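You operate a simulated robot arm through the tools that you are given. There is no shell and no other tool. Be economical: measure what you need, move in short steps, check, and stop when the job is done.

Carry out the task below with a simulated two-armed robot. There is one attempt and no reset: what you move stays moved.

## Task
Carry the dark bag with both arms and set it on the top of the long table.

The check looks at the end state, three seconds after you hand in, the way a careful person would. Anything else that was tipped, shoved, dropped, spilled or broken makes it a failure.

## Robot
Two 7-joint arms with three-finger grippers on one trunk, on a base that drives. Base frame: it is fixed to the floor where the robot stands at the start and does not move with it; the origin is under the middle of the robot, x ahead of it, y to its left, z up. Readings come in m, rad, newtons and seconds.
The left shoulder is at the start at [0.119, 0.126, 0.959], the right one opposite. With the tool pointing down near the work surface each hand reaches from about 0.4 to 0.88 m from the robot's upright axis, wherever it stands, measured 20 degrees to its own side. Places, roughly: top of the long table [-1.3, 3.1, 0.8]. Payload 2.94 kg a hand.
The tool frame of a hand sits at the grasp point between the pads (the TCP): z along the fingers, y along the line on which they close. The tips reach 0.03 m beyond it. The gripper opens to 0.128 m. The gripper's body begins 0.093 m behind the TCP.
Orientation is that of the tool frame in the base frame, as a unit quaternion [w, x, y, z]. With the fingers straight down and closing along the base's y, the tool's x points along the base's -x, its y along +y and its z along -z.

## Interface
- The arms move only by the tool move_arm. It takes "left_steps", "right_steps" or both (then of equal length, played together; a hand with none holds still); each is a list of rows, each a list of 7 numbers: the shift along the tool's x, y, z in m, then the turn, a rotation vector about the tool's x, y, z in rad, then the opening, from 0 (shut) to 1 (fully open). In form: [[dx, dy, dz, ax, ay, az, fingers], ...]. A call has 1 to 20 rows; each row is the pose to reach, as a shift and turn from the pose commanded when the call began, along the tool's axes at that moment. A row lasts 0.2 s, in which the tool goes at most 0.05 m and 0.15 rad; a call with a longer step from one row to the next is refused whole, and so is a gripper value outside its range. A pose out of reach is approached as far as the arm can. The call stops where the force on the tool passes 40 N (or 10 N more than at its start, if that is more) or the arm is blocked; 0.2 s more then pass. The fingers move at their own pace and stop on an object; they squeeze with about 21 N. The grip force told is the motor's: it shows also when the fingers shut on nothing. Time passes only in rows, and 0.2 s behind the last, so rows that repeat a pose let the fingers close. The reply holds the time, the measured pose of the TCP, the force on the tool along the base axes, the opening and the grip force, in the units named above and with some noise, with the torque about the TCP (base axes, N m) and any sound that the robot's microphone picked up.
- Cameras (640 x 400 px; columns grow to the right, rows downward): "scene" is now at [0.2574, 0.0148, 1.1059]; the picture's right is [0.17, -0.99, 0.00], its down [-0.64, -0.11, -0.76] and it looks along [0.75, 0.13, -0.65] (base axes); focal length 285 px, centre (320, 200). "left" rides on the left gripper at [0.069, 0.015, -0.12] in its tool frame; the picture's right is [-0.21, 0.98, 0.00], its down [-0.82, -0.18, -0.54] and it looks along [-0.53, -0.12, 0.84] (tool axes); focal length 251 px, centre (320, 200). "right" rides on the right gripper at [0.069, -0.015, -0.12] in its tool frame; the picture's right is [0.21, 0.98, 0.00], its down [-0.82, 0.18, -0.54] and it looks along [-0.53, 0.12, 0.84] (tool axes); focal length 251 px, centre (320, 200). There is no depth. A picture from a camera that has moved, and an enlarged one, comes with that camera's place and axes in the base frame and with its lens.
- camera(camera): a new picture of that camera. The clock stands still meanwhile.
- move_column(by): slides the trunk up (or, below 0, down) by that many m; the arms and the scene camera ride with it, the base frame stays. It gives what a move gives, with no picture.
- base_move(legs): drives the robot by 1 to 6 legs, each [ahead, left, turn to the left] in m, m and rad, along the robot's own axes; the way and the turn of a leg run together, so that a leg with both is an arc; at most 1.5 m and 3.142 rad a leg. The arms and the cameras ride along, it lands a little off, and it stops where it bumps. It gives what a move gives.
- pan_tilt(pan, tilt): turns the head with the scene camera to pan (to the left, within 1.396 rad either way) and tilt (down, from -0.506 to 1.204), counted from straight ahead of the robot. It gives what a move gives.
- enlarge(camera, box): a new picture of the part [left, top, right, bottom] of that camera's present view, enlarged. The clock stands still meanwhile.
- close_job(): hands the job in; it is judged then, once.

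Work in short steps. Places have to be worked out from the pictures, the camera data and where the tool is seen: move nearer, look again, correct. Check each grasp and each placing, and mend what went wrong. You have 120 turns and 108 pictures in all, those below and enlarged ones among them. Open the grippers and draw the arms clear of the work before you hand the job in, unless the task says otherwise; then end with one line.

The tools are called after "Emit:" as name(argument=value, ...) on one line, values as JSON. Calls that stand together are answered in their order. move_arm: Moves the arms, as the interface text tells. Its arguments: {"type":"object","properties":{"left_steps":{"type":"array"},"right_steps":{"type":"array"}},"required":[]} The other tools are called the same way: move_column (by) slides the trunk up or down; base_move (legs) drives the base; pan_tilt (pan, tilt) turns the head that bears the scene camera; camera (camera) takes a picture; enlarge (camera, box) takes an enlarged picture of a part of a camera's view; close_job () hands the job in.

At the start:

```text
t: 0.0
left_position: [0.6199, 0.2703, 0.8264]
left_ee_rot: [-0.001, -0.001, 1.0, 0.0]
left_ft_force: [0.2, -1.1, 0.2]
left_moment: [-0.02, 0.0, -0.02]
left_finger_gap: 0.1279
left_finger_force: 0.2
right_position: [0.5473, -0.1917, 0.8161]
right_ee_rot: [0.001, 0.0, 1.0, 0.0]
right_ft_force: [-0.2, 0.0, -0.9]
right_moment: [-0.02, 0.01, -0.01]
right_finger_gap: 0.1279
right_finger_force: 0.1
trunk travel left (down, up): [-0.175, 0.372]
robot x, y, heading: [0.0011, -0.0041, 0.001]
head pan, tilt: [0.169, 0.712]
```

scene: 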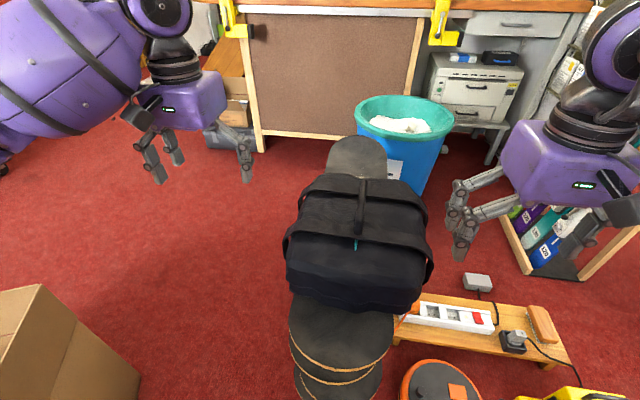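
right: 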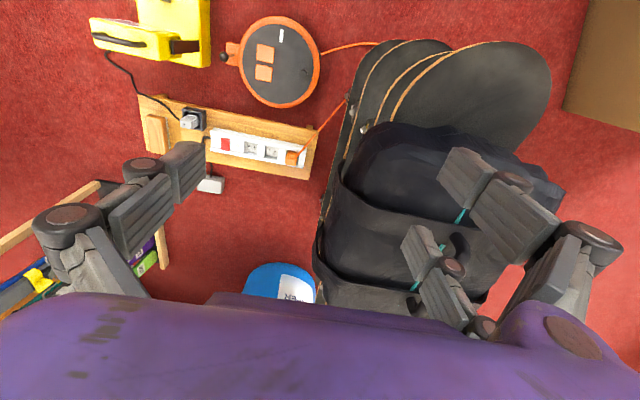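
left: 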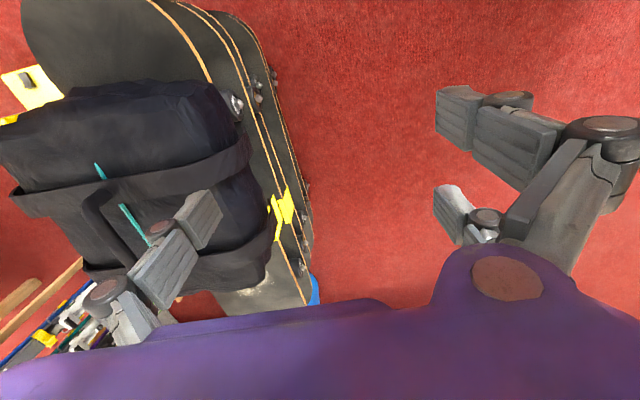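

I start by looking closely at the bag on its stack of boards to find its handles and size.

Emit:
enlarge(camera="scene", box=[240, 120, 480, 320])

Emit:
enlarge(camera="left", box=[0, 0, 320, 320])

Emit:
enlarge(camera="right", box=[280, 20, 600, 320])

```text
2.00 times, centred on (360, 220) of scene
camera zoom: at [0.2574, 0.0148, 1.1059], right [0.17, -0.99, 0.0], down [-0.64, -0.11, -0.76], along [0.75, 0.13, -0.65], focal length 569 px, centre (240, 160)
```

zoom: 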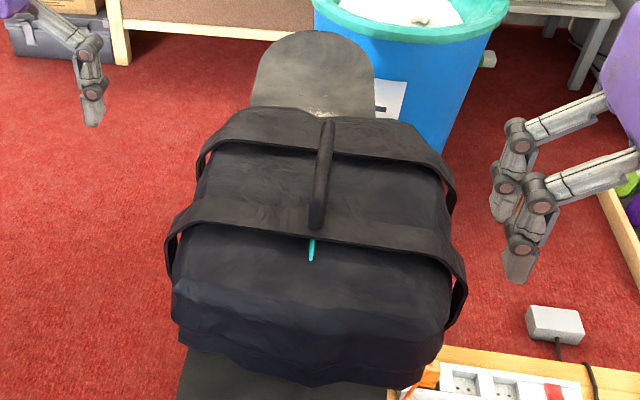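

```text
1.25 times, centred on (160, 160) of left
camera zoom: at [0.5516, 0.2846, 0.9459], right [0.21, 0.98, 0.0], down [0.82, -0.18, 0.54], along [0.53, -0.12, -0.84], focal length 314 px, centre (520, 250)
```

zoom: 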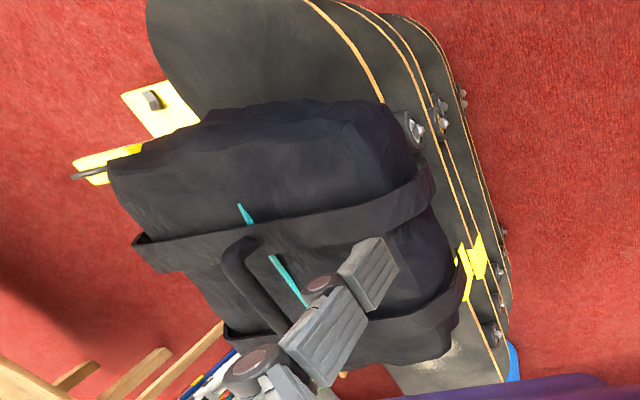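

```text
1.33 times, centred on (440, 170) of right
camera zoom: at [0.4778, -0.2074, 0.9359], right [-0.21, 0.98, 0.0], down [0.82, 0.18, 0.54], along [0.53, 0.12, -0.84], focal length 335 px, centre (160, 240)
```

zoom: 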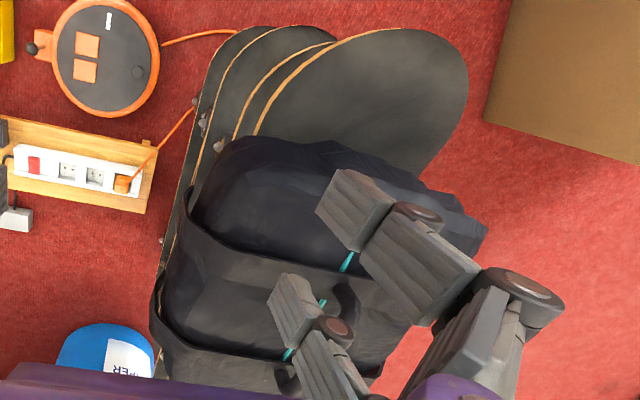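

The bag is a duffel whose grip bar is near [0.69, 0.005, 0.72], with straps reaching y ≈ ±0.15. Before touching it I look around for the table and the route.

Emit:
pan_tilt(pan=1.39, tilt=0.35)

Emit:
camera(camera="scene")

Emit:
pan_tilt(pan=0.6, tilt=0.6)

Emit:
camera(camera="scene")

Emit:
pan_tilt(pan=-1.2, tilt=0.6)

Emit:
camera(camera="scene")

```text
t: 1.4
left_position: [0.6201, 0.2693, 0.8249]
left_ee_rot: [0.0, 0.0, 1.0, 0.0]
left_ft_force: [0.3, -0.3, 0.0]
left_moment: [-0.03, -0.01, -0.02]
left_finger_gap: 0.1279
left_finger_force: 0.1
right_position: [0.5468, -0.1925, 0.8149]
right_ee_rot: [0.0, 0.0, 1.0, 0.001]
right_ft_force: [-0.3, -0.3, -0.6]
right_moment: [0.02, 0.01, -0.01]
right_finger_gap: 0.1278
right_finger_force: 0.2
trunk travel left (down, up): [-0.175, 0.372]
robot x, y, heading: [-0.0013, 0.0028, -0.003]
head pan, tilt: [1.389, 0.351]
```

```text
101 pictures are left
camera scene: at [0.1909, 0.0922, 1.1383], right [0.98, -0.18, 0.0], down [-0.06, -0.34, -0.94], along [0.17, 0.92, -0.34], focal length 285 px, centre (320, 200)
```

scene: 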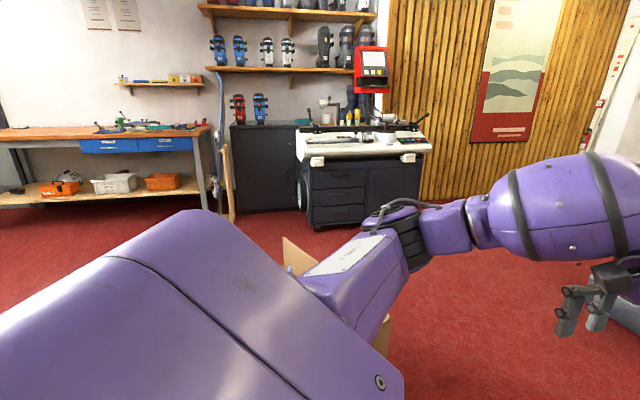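

```text
t: 2.5
left_position: [0.6199, 0.2709, 0.8246]
left_ee_rot: [-0.001, 0.0, 1.0, 0.0]
left_ft_force: [-0.2, 0.0, 0.8]
left_moment: [0.0, 0.0, 0.01]
left_finger_gap: 0.1279
left_finger_force: 0.1
right_position: [0.5466, -0.1925, 0.8173]
right_ee_rot: [0.0, 0.0, 1.0, 0.0]
right_ft_force: [0.6, 0.5, -0.3]
right_moment: [0.03, 0.0, -0.01]
right_finger_gap: 0.1281
right_finger_force: 0.0
trunk travel left (down, up): [-0.175, 0.372]
robot x, y, heading: [0.0049, -0.0005, 0.004]
head pan, tilt: [0.6, 0.6]
```

```text
100 pictures are left
camera scene: at [0.2347, 0.0676, 1.1223], right [0.74, -0.67, 0.0], down [-0.34, -0.37, -0.87], along [0.58, 0.64, -0.5], focal length 285 px, centre (320, 200)
```

scene: 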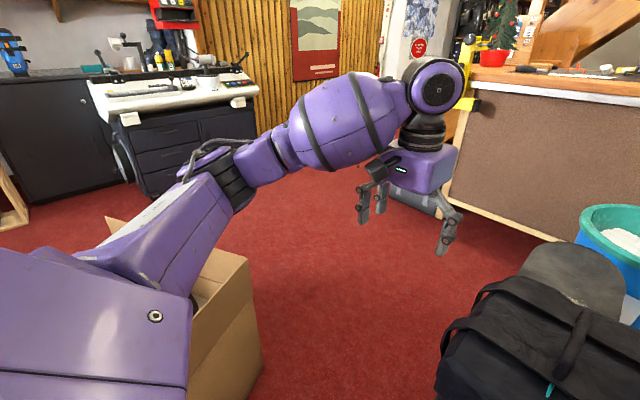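

```text
t: 4.3
left_position: [0.6183, 0.2709, 0.8258]
left_ee_rot: [0.0, 0.001, 1.0, 0.0]
left_ft_force: [-0.9, 0.2, 0.2]
left_moment: [0.02, 0.02, -0.02]
left_finger_gap: 0.1282
left_finger_force: 0.0
right_position: [0.5462, -0.1923, 0.8159]
right_ee_rot: [0.0, 0.0, 1.0, 0.0]
right_ft_force: [-0.9, -0.3, 0.1]
right_moment: [0.04, -0.01, 0.03]
right_finger_gap: 0.1283
right_finger_force: 0.0
trunk travel left (down, up): [-0.175, 0.372]
robot x, y, heading: [0.002, 0.001, -0.001]
head pan, tilt: [-1.201, 0.6]
```

```text
99 pictures are left
camera scene: at [0.2351, 0.0673, 1.1223], right [0.74, -0.68, 0.0], down [-0.34, -0.37, -0.87], along [0.58, 0.64, -0.5], focal length 285 px, centre (320, 200)
```

scene: 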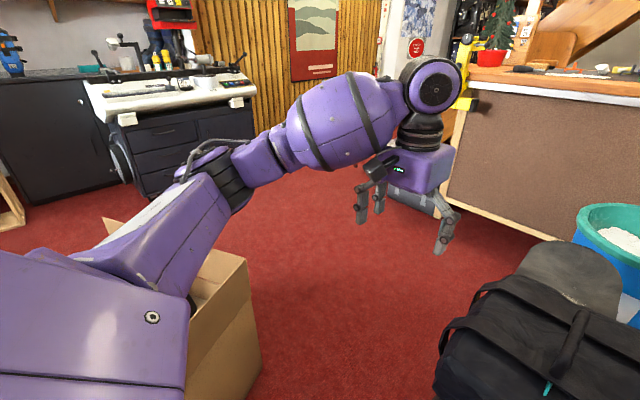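

The bench with blue drawers is the long table, and a tall cardboard box stands at about [0.4, 0.7]. I tilt the left hand to look at the left side of the bag and turn the head back to the work.

Emit:
move_arm(left_steps=[[0, 0.02, 0, 0.15, 0, 0, 1], [0, 0.04, 0, 0.3, 0, 0, 1], [0, 0.06, 0.02, 0.45, 0, 0, 1], [0, 0.08, 0.05, 0.6, 0, 0, 1], [0, 0.08, 0.05, 0.75, 0, 0, 1]])

Emit:
pan_tilt(pan=0, tilt=0.75)

```text
t: 5.5
left_position: [0.6205, 0.3505, 0.7752]
left_ee_rot: [0.0, -0.001, 0.93, -0.367]
left_ft_force: [0.1, -0.1, 0.0]
left_moment: [0.05, -0.01, -0.01]
left_finger_gap: 0.128
left_finger_force: 0.0
right_position: [0.5476, -0.1914, 0.8171]
right_ee_rot: [0.0, 0.0, 1.0, -0.001]
right_ft_force: [-0.1, -0.7, -0.8]
right_moment: [0.0, 0.01, -0.01]
right_finger_gap: 0.1278
right_finger_force: 0.1
trunk travel left (down, up): [-0.175, 0.372]
robot x, y, heading: [0.0029, -0.0005, -0.001]
head pan, tilt: [-1.201, 0.6]
```

```text
t: 6.9
left_position: [0.6191, 0.3491, 0.7747]
left_ee_rot: [0.0, 0.0, 0.931, -0.365]
left_ft_force: [-0.5, -0.2, -0.4]
left_moment: [0.03, 0.0, 0.01]
left_finger_gap: 0.1282
left_finger_force: 0.0
right_position: [0.5468, -0.1915, 0.8159]
right_ee_rot: [0.0, 0.0, 1.0, 0.0]
right_ft_force: [-0.6, 0.0, 0.1]
right_moment: [0.01, 0.04, -0.01]
right_finger_gap: 0.1282
right_finger_force: 0.1
trunk travel left (down, up): [-0.175, 0.372]
robot x, y, heading: [0.002, -0.002, -0.0]
head pan, tilt: [0.0, 0.75]
```

Now pictures from the left hand and the scene camera.

Emit:
camera(camera="left")

Emit:
camera(camera="scene")

```text
98 pictures are left
camera left: at [0.5512, 0.4421, 0.8528], right [0.21, 0.72, -0.67], down [0.82, 0.24, 0.52], along [0.53, -0.66, -0.54], focal length 251 px, centre (320, 200)
```

left: 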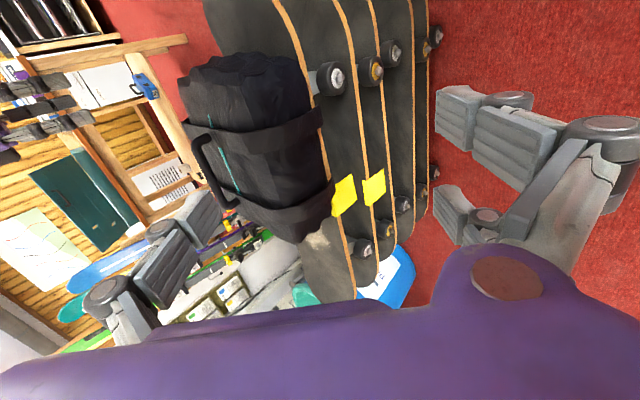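

```text
97 pictures are left
camera scene: at [0.2277, -0.0676, 1.111], right [-0.79, -0.62, 0.0], down [-0.38, 0.48, -0.8], along [0.49, -0.62, -0.61], focal length 285 px, centre (320, 200)
```

scene: 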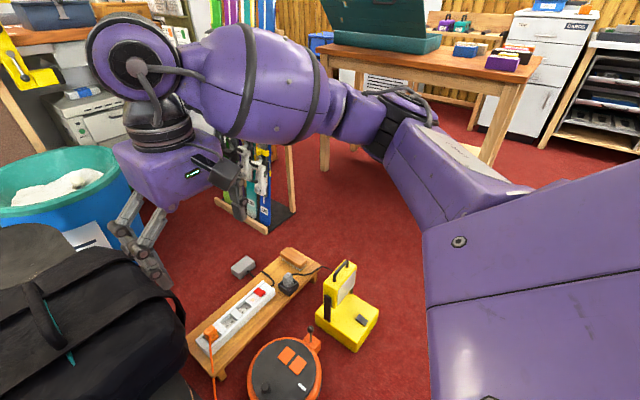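

Emit:
enlarge(camera="left", box=[160, 20, 400, 260])

Emit:
enlarge(camera="scene", box=[160, 100, 480, 300])

```text
1.67 times, centred on (280, 140) of left
camera zoom: at [0.5512, 0.4421, 0.8528], right [0.21, 0.72, -0.67], down [0.82, 0.24, 0.52], along [0.53, -0.66, -0.54], focal length 419 px, centre (387, 300)
```

zoom: 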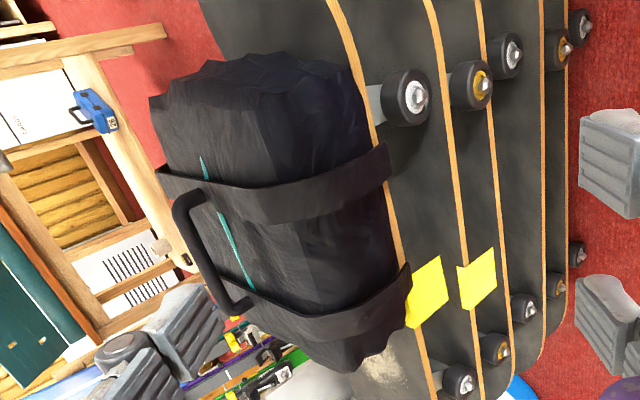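

```text
2.00 times, centred on (320, 200) of scene
camera zoom: at [0.2277, -0.0676, 1.111], right [-0.79, -0.62, 0.0], down [-0.38, 0.48, -0.8], along [0.49, -0.62, -0.61], focal length 569 px, centre (320, 200)
```

zoom: 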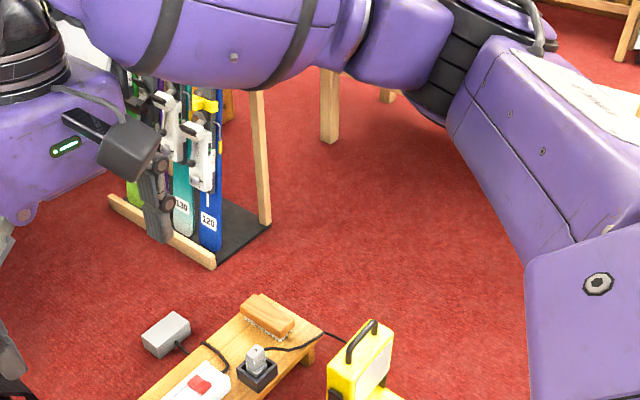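

The side view shows a stiff grip bar standing off the bag, x ≈ 0.65–0.775, y ≈ 0.005, z ≈ 0.71, enough for both hands if they lean outward. I bring the left hand to a tilted standoff over the bar's far half at x ≈ 0.75.

Emit:
move_arm(left_steps=[[0, -0.02, -0.022, 0, 0, 0, 0.5], [0, -0.041, -0.044, 0, 0, 0, 0.5], [-0.02, -0.068, -0.014, -0.05, 0, 0, 0.5], [-0.04, -0.094, 0.016, -0.1, 0, 0, 0.5], [-0.06, -0.12, 0.045, -0.15, 0, 0, 0.5], [-0.08, -0.147, 0.075, -0.15, 0, 0, 0.5], [-0.1, -0.174, 0.105, -0.15, 0, 0, 0.5], [-0.115, -0.2, 0.134, -0.15, 0, 0, 0.5], [-0.13, -0.2266, 0.163, -0.15, 0, 0, 0.5], [-0.13, -0.2266, 0.163, -0.15, 0, 0, 0.5]])

Emit:
pan_tilt(pan=0, tilt=0.7)

```text
t: 9.1
left_position: [0.7518, 0.0743, 0.8104]
left_ee_rot: [0.0, -0.001, 0.955, -0.296]
left_ft_force: [0.6, 0.8, 0.0]
left_moment: [0.01, 0.03, 0.02]
left_finger_gap: 0.0639
left_finger_force: 0.0
right_position: [0.546, -0.1903, 0.8158]
right_ee_rot: [0.0, 0.0, 1.0, 0.0]
right_ft_force: [-0.2, -0.6, -0.7]
right_moment: [-0.01, -0.01, -0.01]
right_finger_gap: 0.1281
right_finger_force: 0.1
trunk travel left (down, up): [-0.175, 0.372]
robot x, y, heading: [-0.0035, 0.0046, -0.004]
head pan, tilt: [0.0, 0.75]
```

```text
t: 9.8
left_position: [0.7514, 0.0741, 0.8111]
left_ee_rot: [0.001, 0.0, 0.955, -0.296]
left_ft_force: [1.0, -0.4, 0.3]
left_moment: [0.0, 0.02, -0.01]
left_finger_gap: 0.064
left_finger_force: 0.1
right_position: [0.5463, -0.1912, 0.8172]
right_ee_rot: [0.0, 0.0, 1.0, 0.0]
right_ft_force: [-0.3, -1.3, 0.0]
right_moment: [0.03, 0.0, 0.03]
right_finger_gap: 0.1282
right_finger_force: 0.1
trunk travel left (down, up): [-0.175, 0.372]
robot x, y, heading: [-0.0019, 0.0007, -0.002]
head pan, tilt: [0.0, 0.7]
```

Checking how the fingers line up with the bar.

Emit:
camera(camera="left")

Emit:
camera(camera="scene")

Emit:
camera(camera="right")

```text
94 pictures are left
camera left: at [0.6838, 0.1534, 0.9024], right [0.21, 0.81, -0.55], down [0.82, 0.16, 0.55], along [0.53, -0.57, -0.63], focal length 251 px, centre (320, 200)
```

left: 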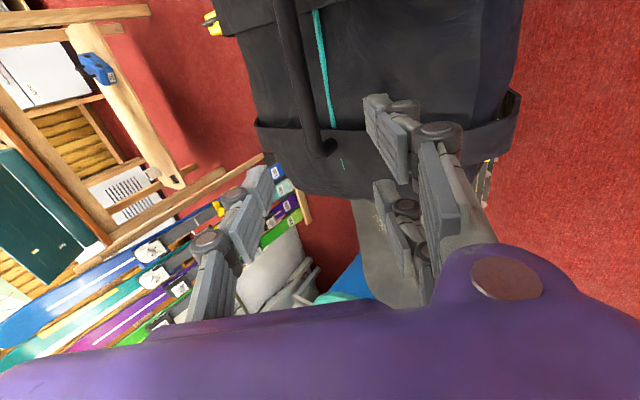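

```text
93 pictures are left
camera scene: at [0.2271, -0.067, 1.1091], right [-0.79, -0.62, 0.0], down [-0.39, 0.49, -0.78], along [0.48, -0.61, -0.62], focal length 285 px, centre (320, 200)
```

scene: 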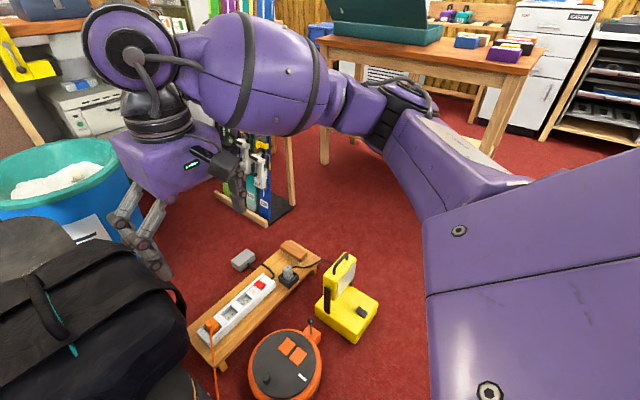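

```text
92 pictures are left
camera right: at [0.4778, -0.2074, 0.9359], right [-0.21, 0.98, 0.0], down [0.82, 0.18, 0.54], along [0.53, 0.12, -0.84], focal length 251 px, centre (320, 200)
```

right: 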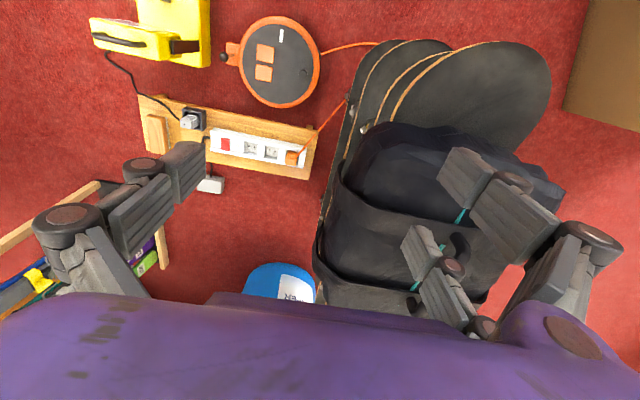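

The left fingers are at x right above the far strap, so the bar end is just short of them; the scene head also seems to show an old direction. I command the head again to check it.

Emit:
pan_tilt(pan=0.15, tilt=0.7)

Emit:
camera(camera="scene")

```text
t: 10.5
left_position: [0.7525, 0.0742, 0.8121]
left_ee_rot: [-0.001, 0.0, 0.955, -0.296]
left_ft_force: [0.9, 0.3, -0.3]
left_moment: [-0.04, 0.0, -0.02]
left_finger_gap: 0.0638
left_finger_force: 0.0
right_position: [0.5473, -0.1918, 0.8166]
right_ee_rot: [0.0, 0.0, 1.0, 0.0]
right_ft_force: [0.5, -0.6, 0.3]
right_moment: [-0.01, 0.02, 0.0]
right_finger_gap: 0.1282
right_finger_force: 0.1
trunk travel left (down, up): [-0.175, 0.372]
robot x, y, heading: [-0.0013, 0.0001, -0.005]
head pan, tilt: [0.15, 0.7]
```

```text
91 pictures are left
camera scene: at [0.2271, -0.0669, 1.1089], right [-0.79, -0.62, 0.0], down [-0.39, 0.49, -0.78], along [0.48, -0.61, -0.63], focal length 285 px, centre (320, 200)
```

scene: 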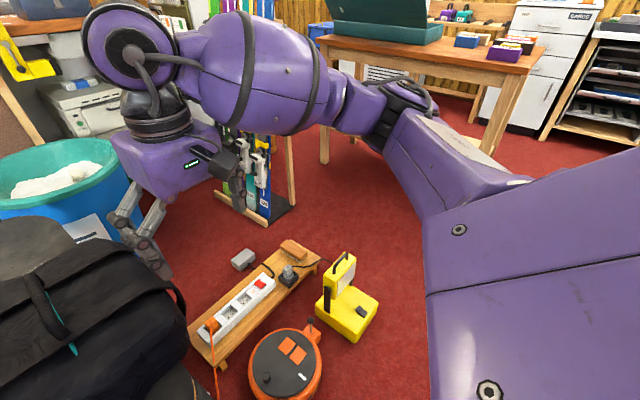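

Emit:
pan_tilt(pan=0.9, tilt=0.8)

Emit:
camera(camera="scene")

```text
t: 11.6
left_position: [0.7531, 0.0738, 0.8116]
left_ee_rot: [0.001, 0.0, 0.955, -0.296]
left_ft_force: [-0.5, 0.1, 0.0]
left_moment: [0.0, 0.0, 0.02]
left_finger_gap: 0.0641
left_finger_force: 0.0
right_position: [0.546, -0.1925, 0.816]
right_ee_rot: [0.0, 0.0, 1.0, 0.0]
right_ft_force: [-0.2, 0.4, 0.9]
right_moment: [-0.04, 0.03, 0.0]
right_finger_gap: 0.1282
right_finger_force: 0.0
trunk travel left (down, up): [-0.175, 0.372]
robot x, y, heading: [-0.0009, 0.0035, -0.001]
head pan, tilt: [0.901, 0.799]
```

```text
90 pictures are left
camera scene: at [0.2269, -0.0665, 1.1079], right [-0.79, -0.62, 0.0], down [-0.39, 0.5, -0.77], along [0.48, -0.61, -0.64], focal length 285 px, centre (320, 200)
```

scene: 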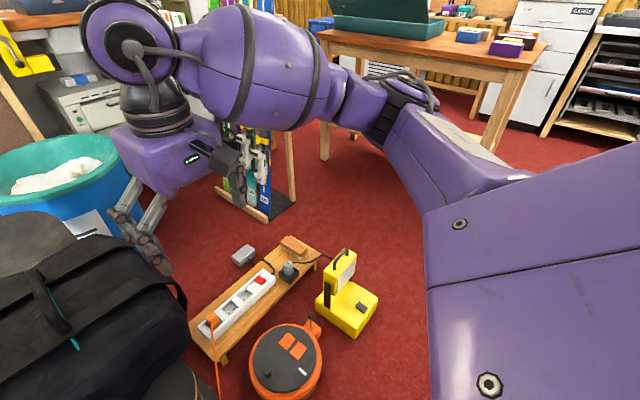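

The head reports 0.9 but looks along −0.9; I let time pass with an idle hold and look again.

Emit:
move_arm(right_steps=[[0, 0, 0, 0, 0, 0, 1], [0, 0, 0, 0, 0, 0, 1], [0, 0, 0, 0, 0, 0, 1], [0, 0, 0, 0, 0, 0, 1], [0, 0, 0, 0, 0, 0, 1]])

Emit:
camera(camera="scene")

```text
t: 12.8
left_position: [0.7519, 0.0734, 0.8111]
left_ee_rot: [0.0, 0.0, 0.955, -0.296]
left_ft_force: [1.1, 0.4, -0.1]
left_moment: [-0.03, 0.0, -0.01]
left_finger_gap: 0.064
left_finger_force: 0.0
right_position: [0.5472, -0.1932, 0.8171]
right_ee_rot: [0.0, -0.001, 1.0, 0.0]
right_ft_force: [0.1, 0.3, 0.4]
right_moment: [-0.01, -0.04, 0.03]
right_finger_gap: 0.1281
right_finger_force: 0.1
trunk travel left (down, up): [-0.175, 0.372]
robot x, y, heading: [-0.0019, -0.0008, 0.0]
head pan, tilt: [0.901, 0.799]
```

```text
89 pictures are left
camera scene: at [0.2266, -0.0662, 1.1069], right [-0.79, -0.62, 0.0], down [-0.4, 0.51, -0.77], along [0.47, -0.6, -0.64], focal length 285 px, centre (320, 200)
```

scene: 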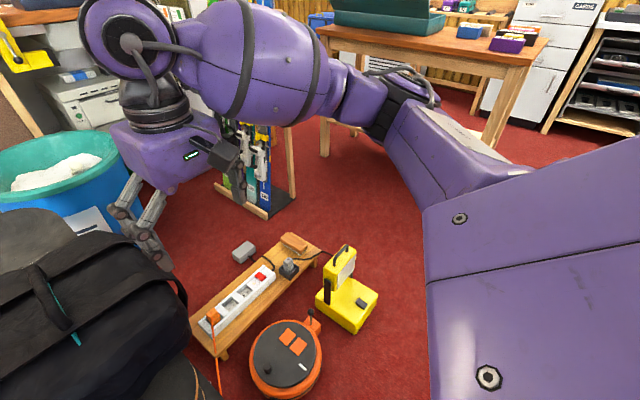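

Emit:
pan_tilt(pan=-0.5, tilt=0.7)

Emit:
pan_tilt(pan=0.1, tilt=0.7)

Emit:
camera(camera="scene")

```text
t: 14.3
left_position: [0.7529, 0.0735, 0.8118]
left_ee_rot: [0.0, 0.0, 0.955, -0.296]
left_ft_force: [-0.8, 0.4, -0.5]
left_moment: [0.0, -0.02, 0.01]
left_finger_gap: 0.0642
left_finger_force: 0.1
right_position: [0.5462, -0.1923, 0.8156]
right_ee_rot: [-0.001, 0.0, 1.0, 0.0]
right_ft_force: [-0.3, 0.3, -0.8]
right_moment: [-0.01, -0.01, 0.05]
right_finger_gap: 0.1279
right_finger_force: 0.1
trunk travel left (down, up): [-0.175, 0.372]
robot x, y, heading: [0.001, -0.0, 0.007]
head pan, tilt: [-0.499, 0.7]
```

```text
t: 15.3
left_position: [0.7523, 0.0738, 0.8117]
left_ee_rot: [0.0, 0.0, 0.955, -0.296]
left_ft_force: [0.0, 0.7, 0.6]
left_moment: [0.04, 0.03, -0.02]
left_finger_gap: 0.0637
left_finger_force: 0.0
right_position: [0.5473, -0.1918, 0.8162]
right_ee_rot: [0.0, 0.0, 1.0, 0.0]
right_ft_force: [-1.0, 0.3, 0.1]
right_moment: [0.03, -0.02, -0.02]
right_finger_gap: 0.1278
right_finger_force: 0.0
trunk travel left (down, up): [-0.175, 0.372]
robot x, y, heading: [-0.0029, -0.001, -0.0]
head pan, tilt: [0.099, 0.7]
```

```text
88 pictures are left
camera scene: at [0.2264, -0.0662, 1.1067], right [-0.79, -0.62, 0.0], down [-0.4, 0.51, -0.76], along [0.47, -0.6, -0.65], focal length 285 px, centre (320, 200)
```

scene: 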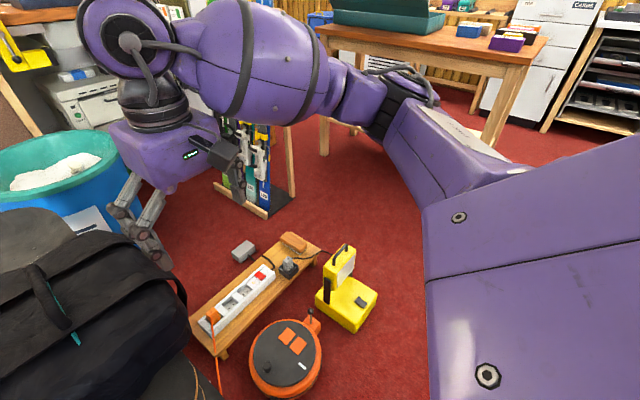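

The head camera is evidently stuck, so I will rely on the wrist cameras and base turns. The newest left view puts the bar at y ≈ −0.003, z ≈ 0.708; I advance partway and look.

Emit:
move_arm(left_steps=[[0, -0.003, 0.035, 0, 0, 0, 0.36], [0, -0.005, 0.07, 0, 0, 0, 0.36], [0, -0.005, 0.07, 0, 0, 0, 0.36]])

Emit:
camera(camera="left")

Emit:
enlarge(camera="right", box=[300, 100, 620, 300])

```text
t: 16.1
left_position: [0.7514, 0.0286, 0.7559]
left_ee_rot: [0.0, 0.0, 0.955, -0.296]
left_ft_force: [0.3, 0.1, -1.2]
left_moment: [0.02, 0.02, 0.03]
left_finger_gap: 0.0462
left_finger_force: 0.1
right_position: [0.5465, -0.1929, 0.8164]
right_ee_rot: [0.0, 0.0, 1.0, 0.0]
right_ft_force: [0.7, 0.5, -0.7]
right_moment: [0.0, 0.0, 0.0]
right_finger_gap: 0.1279
right_finger_force: 0.0
trunk travel left (down, up): [-0.175, 0.372]
robot x, y, heading: [-0.0015, 0.0015, -0.001]
head pan, tilt: [0.099, 0.7]
```

```text
87 pictures are left
camera left: at [0.6833, 0.1081, 0.8473], right [0.21, 0.81, -0.55], down [0.82, 0.16, 0.55], along [0.53, -0.57, -0.63], focal length 251 px, centre (320, 200)
```

left: 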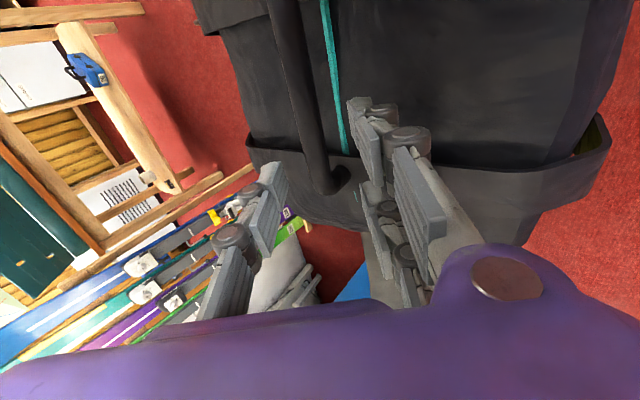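

```text
2.00 times, centred on (460, 200) of right
camera zoom: at [0.4776, -0.2073, 0.936], right [-0.21, 0.98, 0.0], down [0.82, 0.18, 0.54], along [0.53, 0.12, -0.84], focal length 503 px, centre (40, 200)
```

zoom: 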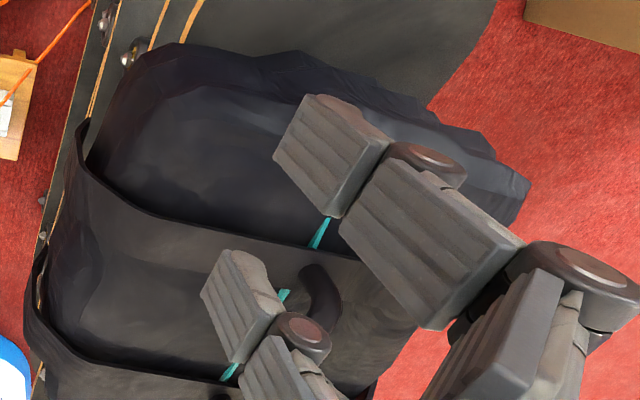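

The bar lies centred between the fingers. I go the last 4–5 cm in small steps, watching the force.

Emit:
move_arm(left_steps=[[0, 0, 0.012, 0, 0, 0, 0.34], [0, 0, 0.024, 0, 0, 0, 0.34], [0, 0, 0.034, 0, 0, 0, 0.34], [0, 0, 0.042, 0, 0, 0, 0.34]])

Emit:
camera(camera="left")

```text
t: 17.1
left_position: [0.7501, 0.0091, 0.7246]
left_ee_rot: [0.003, 0.0, 0.955, -0.297]
left_ft_force: [0.2, 19.3, 26.8]
left_moment: [1.24, 0.49, -0.35]
left_finger_gap: 0.0451
left_finger_force: 0.4
right_position: [0.5446, -0.1911, 0.8175]
right_ee_rot: [0.001, 0.0, 1.0, -0.001]
right_ft_force: [0.1, 0.0, -0.4]
right_moment: [0.01, 0.01, -0.02]
right_finger_gap: 0.128
right_finger_force: 0.1
trunk travel left (down, up): [-0.175, 0.372]
robot x, y, heading: [-0.0003, 0.0, 0.001]
head pan, tilt: [0.099, 0.7]
```

```text
85 pictures are left
camera left: at [0.6811, 0.0888, 0.8159], right [0.22, 0.81, -0.55], down [0.82, 0.16, 0.55], along [0.53, -0.57, -0.62], focal length 251 px, centre (320, 200)
```

left: 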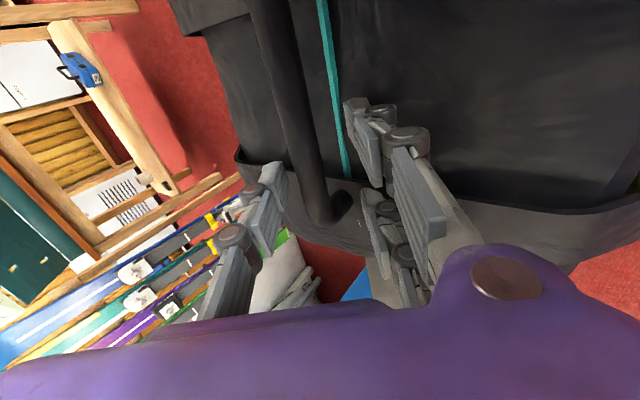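

The lower fingertip has touched the bag with the bar between the pads. I back off 5 mm and close on the bar.

Emit:
move_arm(left_steps=[[0, 0, 0.034, 0, 0, 0, 0.34], [0, 0, 0.034, 0, 0, 0, 0], [0, 0, 0.034, 0, 0, 0, 0], [0, 0, 0.034, 0, 0, 0, 0]])

Emit:
camera(camera="left")

```text
t: 17.6
left_position: [0.7523, -0.0206, 0.7108]
left_ee_rot: [0.009, 0.006, 0.952, -0.306]
left_ft_force: [0.3, -12.9, 27.2]
left_moment: [0.16, -0.18, -0.13]
left_finger_gap: 0.0255
left_finger_force: 16.0
right_position: [0.5452, -0.1947, 0.8174]
right_ee_rot: [0.0, 0.001, 1.0, 0.001]
right_ft_force: [0.1, -0.1, 0.2]
right_moment: [0.01, 0.02, 0.04]
right_finger_gap: 0.1279
right_finger_force: 0.1
trunk travel left (down, up): [-0.175, 0.372]
robot x, y, heading: [0.0004, -0.0024, 0.001]
head pan, tilt: [0.099, 0.7]
stopped in row 2 (left hand): the force on the tool passed its limit at 63 N (the readings are from after the stop); the commanded pose is now the measured one
```

```text
84 pictures are left
camera left: at [0.6829, 0.0607, 0.7978], right [0.23, 0.79, -0.57], down [0.81, 0.16, 0.56], along [0.54, -0.59, -0.6], focal length 251 px, centre (320, 200)
```

left: 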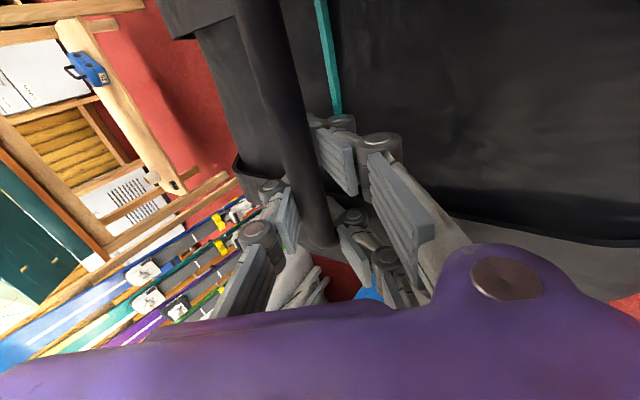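

My mistake: shifts count from the last commanded pose, so it pressed in further; the fingers now seem to hold the bar (gap 0.0255). I let the fingers settle and read again before judging the bag's position.

Emit:
move_arm(left_steps=[[0, 0, -0.003, 0, 0, 0, 0], [0, 0, -0.006, 0, 0, 0, 0], [0, 0, -0.006, 0, 0, 0, 0]])

Emit:
camera(camera="right")

Emit:
camera(camera="left")

Emit:
camera(camera="scene")

```text
t: 18.4
left_position: [0.7518, -0.0121, 0.7108]
left_ee_rot: [0.006, 0.002, 0.953, -0.302]
left_ft_force: [3.7, -13.8, 27.1]
left_moment: [0.28, 0.09, -0.02]
left_finger_gap: 0.0153
left_finger_force: 20.8
right_position: [0.5458, -0.1933, 0.8165]
right_ee_rot: [0.0, 0.0, 1.0, 0.001]
right_ft_force: [-0.1, -0.3, 0.0]
right_moment: [-0.02, 0.03, 0.04]
right_finger_gap: 0.1278
right_finger_force: 0.1
trunk travel left (down, up): [-0.175, 0.372]
robot x, y, heading: [-0.0001, 0.0027, -0.004]
head pan, tilt: [0.099, 0.7]
```

```text
83 pictures are left
camera right: at [0.4761, -0.2078, 0.9367], right [-0.21, 0.98, 0.0], down [0.82, 0.18, 0.54], along [0.53, 0.12, -0.84], focal length 251 px, centre (320, 200)
```

right: 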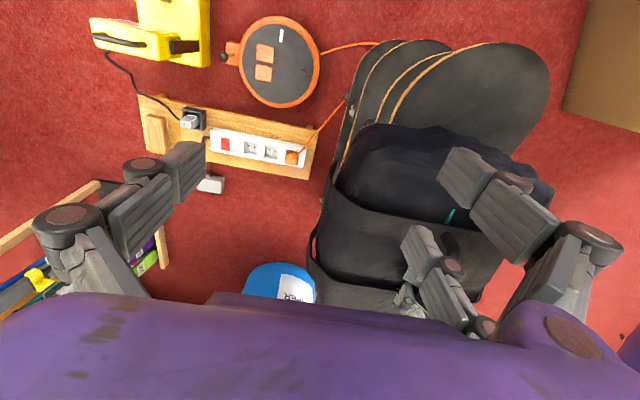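

```text
82 pictures are left
camera left: at [0.682, 0.0685, 0.7995], right [0.22, 0.8, -0.56], down [0.81, 0.16, 0.56], along [0.54, -0.58, -0.61], focal length 251 px, centre (320, 200)
```

left: 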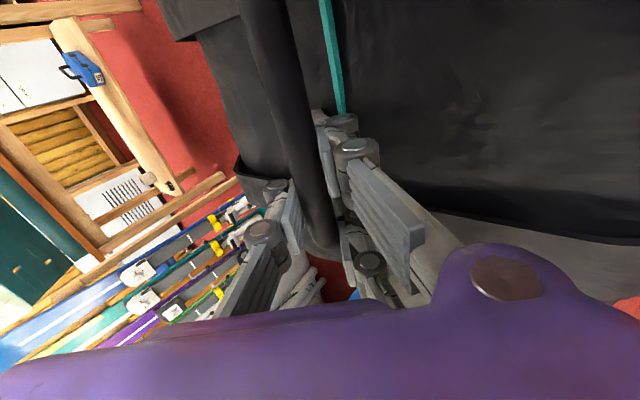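

```text
81 pictures are left
camera scene: at [0.2244, -0.0669, 1.1073], right [-0.79, -0.62, 0.0], down [-0.4, 0.51, -0.76], along [0.47, -0.6, -0.64], focal length 285 px, centre (320, 200)
```

scene: 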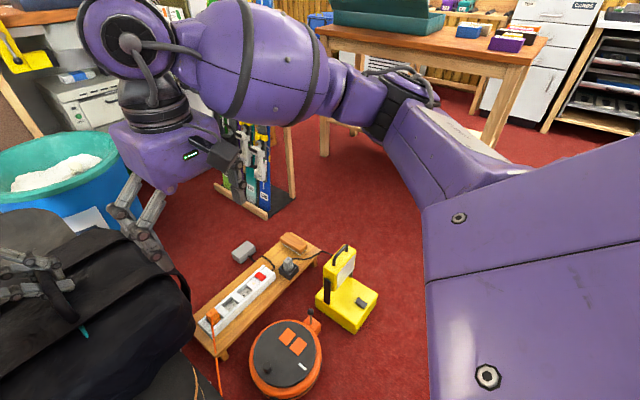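

Gap 0.0153 with 21 N: the left hand holds the bar, and the bag only shifted about a centimetre on the boards. I bring the right hand to its mirrored standoff over the near half of the bar, x ≈ 0.672.

Emit:
move_arm(right_steps=[[-0.03, 0.005, -0.02, -0.15, 0, 0, 0.6], [-0.063, 0.035, -0.02, -0.3, 0, 0, 0.45], [-0.095, 0.07, -0.01, -0.45, 0, 0, 0.4], [-0.126, 0.105, 0, -0.6, 0, 0, 0.4], [-0.126, 0.114, 0.006, -0.6, 0, 0, 0.4], [-0.126, 0.114, 0.006, -0.6, 0, 0, 0.4]])

Emit:
camera(camera="right")

Emit:
enlarge(camera="scene", box=[0, 180, 240, 400])

```text
t: 19.8
left_position: [0.7528, -0.0134, 0.7098]
left_ee_rot: [0.006, 0.002, 0.953, -0.302]
left_ft_force: [4.1, -11.1, 27.2]
left_moment: [0.28, 0.11, 0.05]
left_finger_gap: 0.0147
left_finger_force: 20.5
right_position: [0.6711, -0.0784, 0.8101]
right_ee_rot: [0.0, 0.0, 0.955, 0.296]
right_ft_force: [0.4, -0.4, -0.3]
right_moment: [-0.04, 0.02, 0.0]
right_finger_gap: 0.0512
right_finger_force: 0.0
trunk travel left (down, up): [-0.175, 0.372]
robot x, y, heading: [-0.0008, -0.0021, -0.002]
head pan, tilt: [0.099, 0.7]
```

```text
80 pictures are left
camera right: at [0.6016, -0.1584, 0.8999], right [-0.22, 0.81, 0.55], down [0.82, -0.16, 0.55], along [0.53, 0.57, -0.63], focal length 251 px, centre (320, 200)
```

right: 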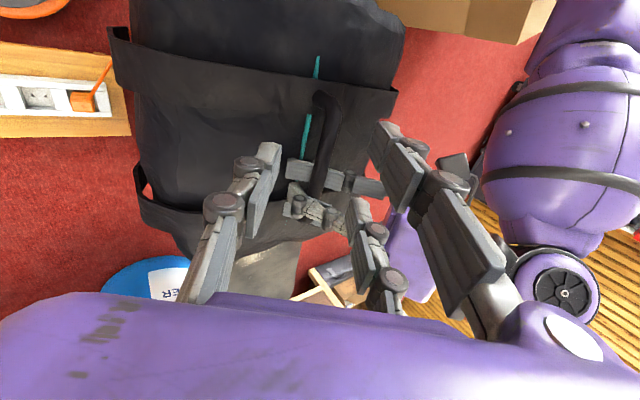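

```text
1.82 times, centred on (120, 290) of scene
camera zoom: at [0.2254, -0.0664, 1.108], right [-0.78, -0.63, 0.0], down [-0.4, 0.5, -0.77], along [0.48, -0.6, -0.64], focal length 517 px, centre (684, 36)
```

zoom: 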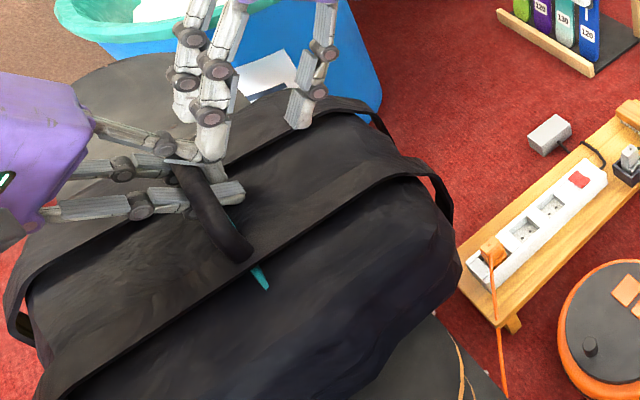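

The bar's free near part runs from x ≈ 0.66 to 0.74 at y ≈ −0.011. I advance the right hand along its approach axis to about 25 mm short of grasp.

Emit:
move_arm(right_steps=[[-0.005, -0.001, 0.04, 0, 0, 0, 0.36], [-0.009, -0.002, 0.07, 0, 0, 0, 0.36], [-0.009, -0.002, 0.085, 0, 0, 0, 0.36], [-0.009, -0.002, 0.085, 0, 0, 0, 0.36]])

Emit:
camera(camera="right")

Emit:
enlarge(camera="scene", box=[0, 180, 240, 400])

```text
t: 20.8
left_position: [0.7512, -0.0126, 0.71]
left_ee_rot: [0.006, 0.002, 0.954, -0.301]
left_ft_force: [4.1, -9.7, 26.8]
left_moment: [0.23, 0.14, 0.03]
left_finger_gap: 0.0151
left_finger_force: 21.2
right_position: [0.6801, -0.0337, 0.739]
right_ee_rot: [0.001, 0.0, 0.955, 0.296]
right_ft_force: [-0.6, -0.3, -0.2]
right_moment: [-0.01, 0.03, -0.03]
right_finger_gap: 0.0459
right_finger_force: 0.0
trunk travel left (down, up): [-0.175, 0.372]
robot x, y, heading: [0.0002, 0.0006, 0.001]
head pan, tilt: [0.099, 0.7]
```

```text
78 pictures are left
camera right: at [0.6105, -0.1141, 0.8288], right [-0.22, 0.81, 0.55], down [0.82, -0.16, 0.55], along [0.53, 0.57, -0.63], focal length 251 px, centre (320, 200)
```

right: 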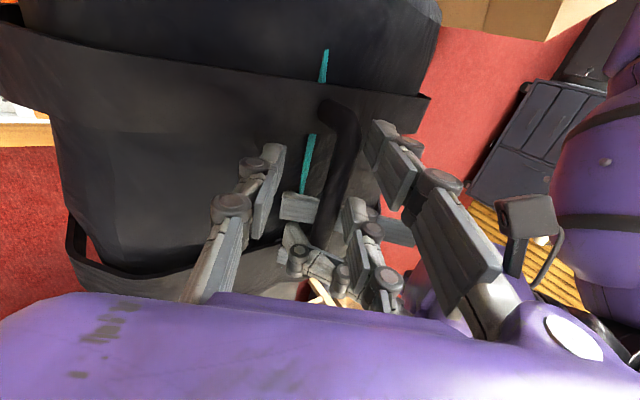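

```text
1.82 times, centred on (120, 290) of scene
camera zoom: at [0.2262, -0.0658, 1.1082], right [-0.77, -0.64, 0.0], down [-0.4, 0.49, -0.77], along [0.49, -0.59, -0.64], focal length 517 px, centre (684, 36)
```

zoom: 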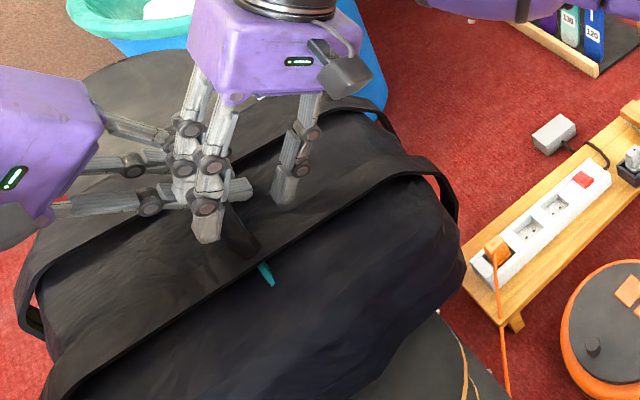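

The bar sits about 1 cm toward the right hand's upper finger, so I shift 8 mm that way and advance gently.

Emit:
move_arm(right_steps=[[0, 0.008, 0.0, 0, 0, 0, 0.36], [0, 0.008, 0.01, 0, 0, 0, 0.36], [0, 0.008, 0.018, 0, 0, 0, 0.36], [0, 0.008, 0.018, 0, 0, 0, 0.36]])

Emit:
camera(camera="right")

```text
t: 21.8
left_position: [0.7497, -0.012, 0.7065]
left_ee_rot: [0.005, 0.002, 0.954, -0.3]
left_ft_force: [4.3, -6.8, 11.0]
left_moment: [-0.19, -0.72, -0.26]
left_finger_gap: 0.0203
left_finger_force: 21.0
right_position: [0.6792, -0.0154, 0.7295]
right_ee_rot: [0.002, -0.001, 0.955, 0.296]
right_ft_force: [3.4, -2.0, 12.0]
right_moment: [0.37, -0.55, -0.2]
right_finger_gap: 0.0557
right_finger_force: 3.6
trunk travel left (down, up): [-0.175, 0.372]
robot x, y, heading: [-0.0026, -0.0006, -0.004]
head pan, tilt: [0.099, 0.7]
```

```text
76 pictures are left
camera right: at [0.6112, -0.0956, 0.8196], right [-0.22, 0.81, 0.55], down [0.82, -0.16, 0.55], along [0.53, 0.57, -0.63], focal length 251 px, centre (320, 200)
```

right: 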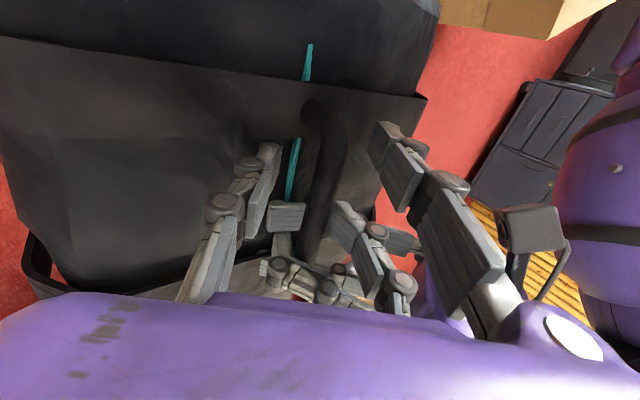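

The gripper has a pair of fingers on its +y side and a single one opposite; the right hand's pair is colliding with the left hand's pair. I withdraw the right hand to its standoff, to turn it half a turn so the fingers interleave.

Emit:
move_arm(right_steps=[[0, -0.008, -0.01, 0, 0, 0, 0.4], [0.005, -0.008, -0.04, 0, 0, 0, 0.4], [0.015, -0.008, -0.08, 0, 0, 0, 0.4], [0.02, -0.008, -0.12, 0, 0, 0, 0.4], [0.02, -0.008, -0.16, 0, 0, 0, 0.4]])

Emit:
enlarge(camera="scene", box=[0, 140, 280, 400])

Emit:
camera(camera="left")

```text
t: 22.9
left_position: [0.7506, -0.0108, 0.7081]
left_ee_rot: [0.006, 0.001, 0.954, -0.3]
left_ft_force: [-3.9, -9.6, 14.6]
left_moment: [0.26, -0.19, 0.41]
left_finger_gap: 0.0143
left_finger_force: 20.6
right_position: [0.6599, -0.1133, 0.8575]
right_ee_rot: [0.0, -0.002, 0.955, 0.295]
right_ft_force: [1.3, 0.3, -0.2]
right_moment: [0.01, 0.03, 0.03]
right_finger_gap: 0.0512
right_finger_force: 0.0
trunk travel left (down, up): [-0.175, 0.372]
robot x, y, heading: [0.0039, -0.0024, -0.003]
head pan, tilt: [0.099, 0.7]
```

```text
1.54 times, centred on (140, 270) of scene
camera zoom: at [0.2247, -0.0667, 1.1068], right [-0.79, -0.62, 0.0], down [-0.4, 0.51, -0.76], along [0.47, -0.6, -0.65], focal length 438 px, centre (597, 92)
```

zoom: 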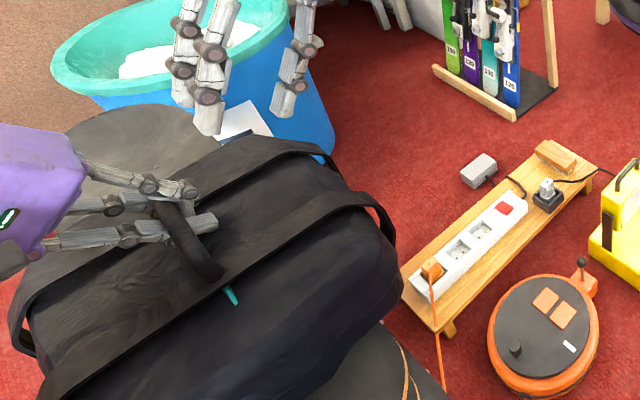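

```text
74 pictures are left
camera left: at [0.6819, 0.0695, 0.7971], right [0.22, 0.8, -0.56], down [0.82, 0.16, 0.56], along [0.53, -0.58, -0.62], focal length 251 px, centre (320, 200)
```

left: 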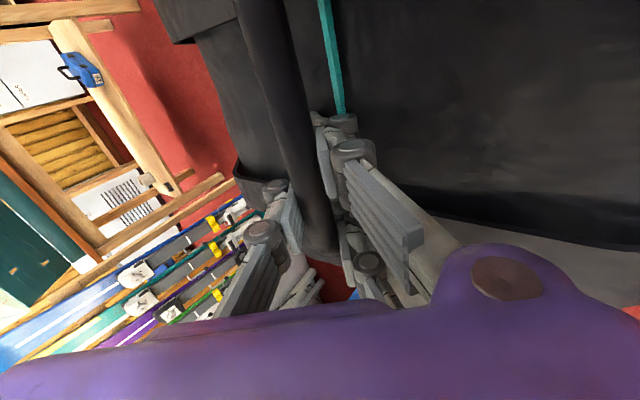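

The left grip looks sound (pair under the bar, single above). I now turn the right hand about its own z, first in one direction, checking that the wrist follows.

Emit:
move_arm(right_steps=[[0, 0, -0.02, 0, 0, 0.15, 0.4], [0, 0, -0.04, 0, 0, 0.3, 0.4], [0, 0, -0.04, 0, 0, 0.45, 0.4], [0, 0, -0.04, 0, 0, 0.6, 0.4], [0, 0, -0.04, 0, 0, 0.75, 0.4], [0, 0, -0.04, 0, 0, 0.9, 0.4], [0, 0, -0.04, 0, 0, 1.05, 0.4], [0, 0, -0.04, 0, 0, 1.2, 0.4], [0, 0, -0.04, 0, 0, 1.35, 0.4], [0, 0, -0.04, 0, 0, 1.5, 0.4], [0, 0, -0.04, 0, 0, 1.65, 0.4]])

```text
t: 25.4
left_position: [0.7509, -0.0111, 0.7068]
left_ee_rot: [0.005, 0.002, 0.954, -0.301]
left_ft_force: [-3.1, -5.0, 12.0]
left_moment: [0.17, 0.03, 0.16]
left_finger_gap: 0.0138
left_finger_force: 20.7
right_position: [0.661, -0.1342, 0.8888]
right_ee_rot: [-0.217, 0.702, 0.647, 0.201]
right_ft_force: [0.7, 0.6, -0.3]
right_moment: [-0.01, 0.03, 0.01]
right_finger_gap: 0.0513
right_finger_force: 0.0
trunk travel left (down, up): [-0.175, 0.372]
robot x, y, heading: [-0.0003, 0.0, 0.002]
head pan, tilt: [0.099, 0.7]
```

The wrist followed 1.65 rad; I continue to a full half turn.

Emit:
move_arm(right_steps=[[0, 0, 0, 0, 0, 0.15, 0.4], [0, 0, 0, 0, 0, 0.3, 0.4], [0, 0, 0, 0, 0, 0.45, 0.4], [0, 0, 0, 0, 0, 0.6, 0.4], [0, 0, 0, 0, 0, 0.75, 0.4], [0, 0, 0, 0, 0, 0.9, 0.4], [0, 0, 0, 0, 0, 1.05, 0.4], [0, 0, 0, 0, 0, 1.2, 0.4], [0, 0, 0, 0, 0, 1.35, 0.4], [0, 0, 0, 0, 0, 1.49, 0.4], [0, 0, 0, 0, 0, 1.49, 0.4]])

Emit:
camera(camera="right")

Emit:
enlarge(camera="scene", box=[0, 60, 320, 260])

```text
t: 27.8
left_position: [0.7513, -0.0105, 0.7075]
left_ee_rot: [0.005, 0.002, 0.954, -0.301]
left_ft_force: [-1.1, -3.2, 13.0]
left_moment: [0.12, 0.06, 0.07]
left_finger_gap: 0.0138
left_finger_force: 21.0
right_position: [0.6595, -0.1344, 0.8903]
right_ee_rot: [-0.296, 0.955, 0.0, 0.001]
right_ft_force: [0.3, -0.3, -0.5]
right_moment: [0.02, 0.01, 0.02]
right_finger_gap: 0.0512
right_finger_force: 0.0
trunk travel left (down, up): [-0.175, 0.372]
robot x, y, heading: [0.0044, 0.0017, 0.0]
head pan, tilt: [0.099, 0.7]
```

```text
73 pictures are left
camera right: at [0.7299, -0.1895, 0.9972], right [0.22, -0.81, -0.55], down [-0.82, -0.45, 0.34], along [-0.53, 0.38, -0.76], focal length 251 px, centre (320, 200)
```

right: 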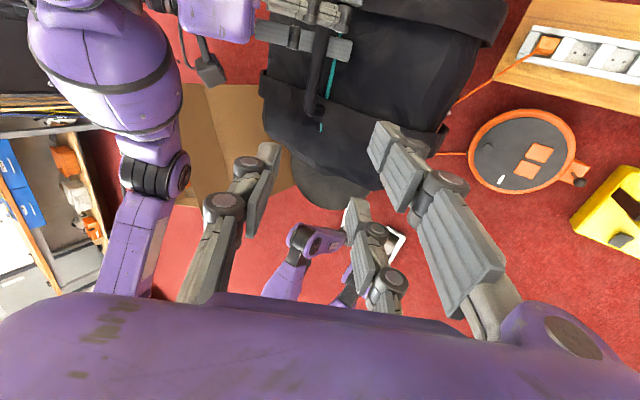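

```text
2.00 times, centred on (160, 160) of scene
camera zoom: at [0.2234, -0.067, 1.1061], right [-0.8, -0.6, 0.0], down [-0.39, 0.52, -0.76], along [0.45, -0.61, -0.65], focal length 569 px, centre (640, 280)
```

zoom: 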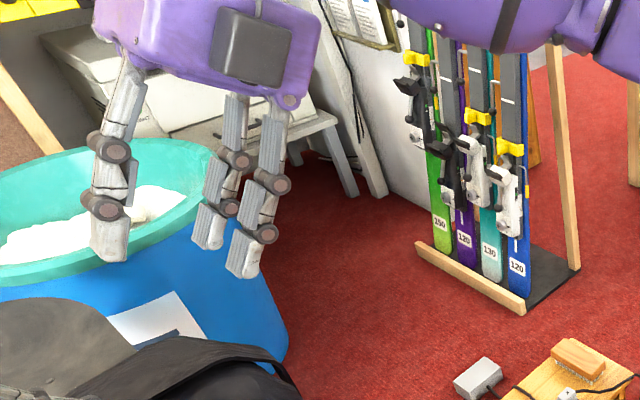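

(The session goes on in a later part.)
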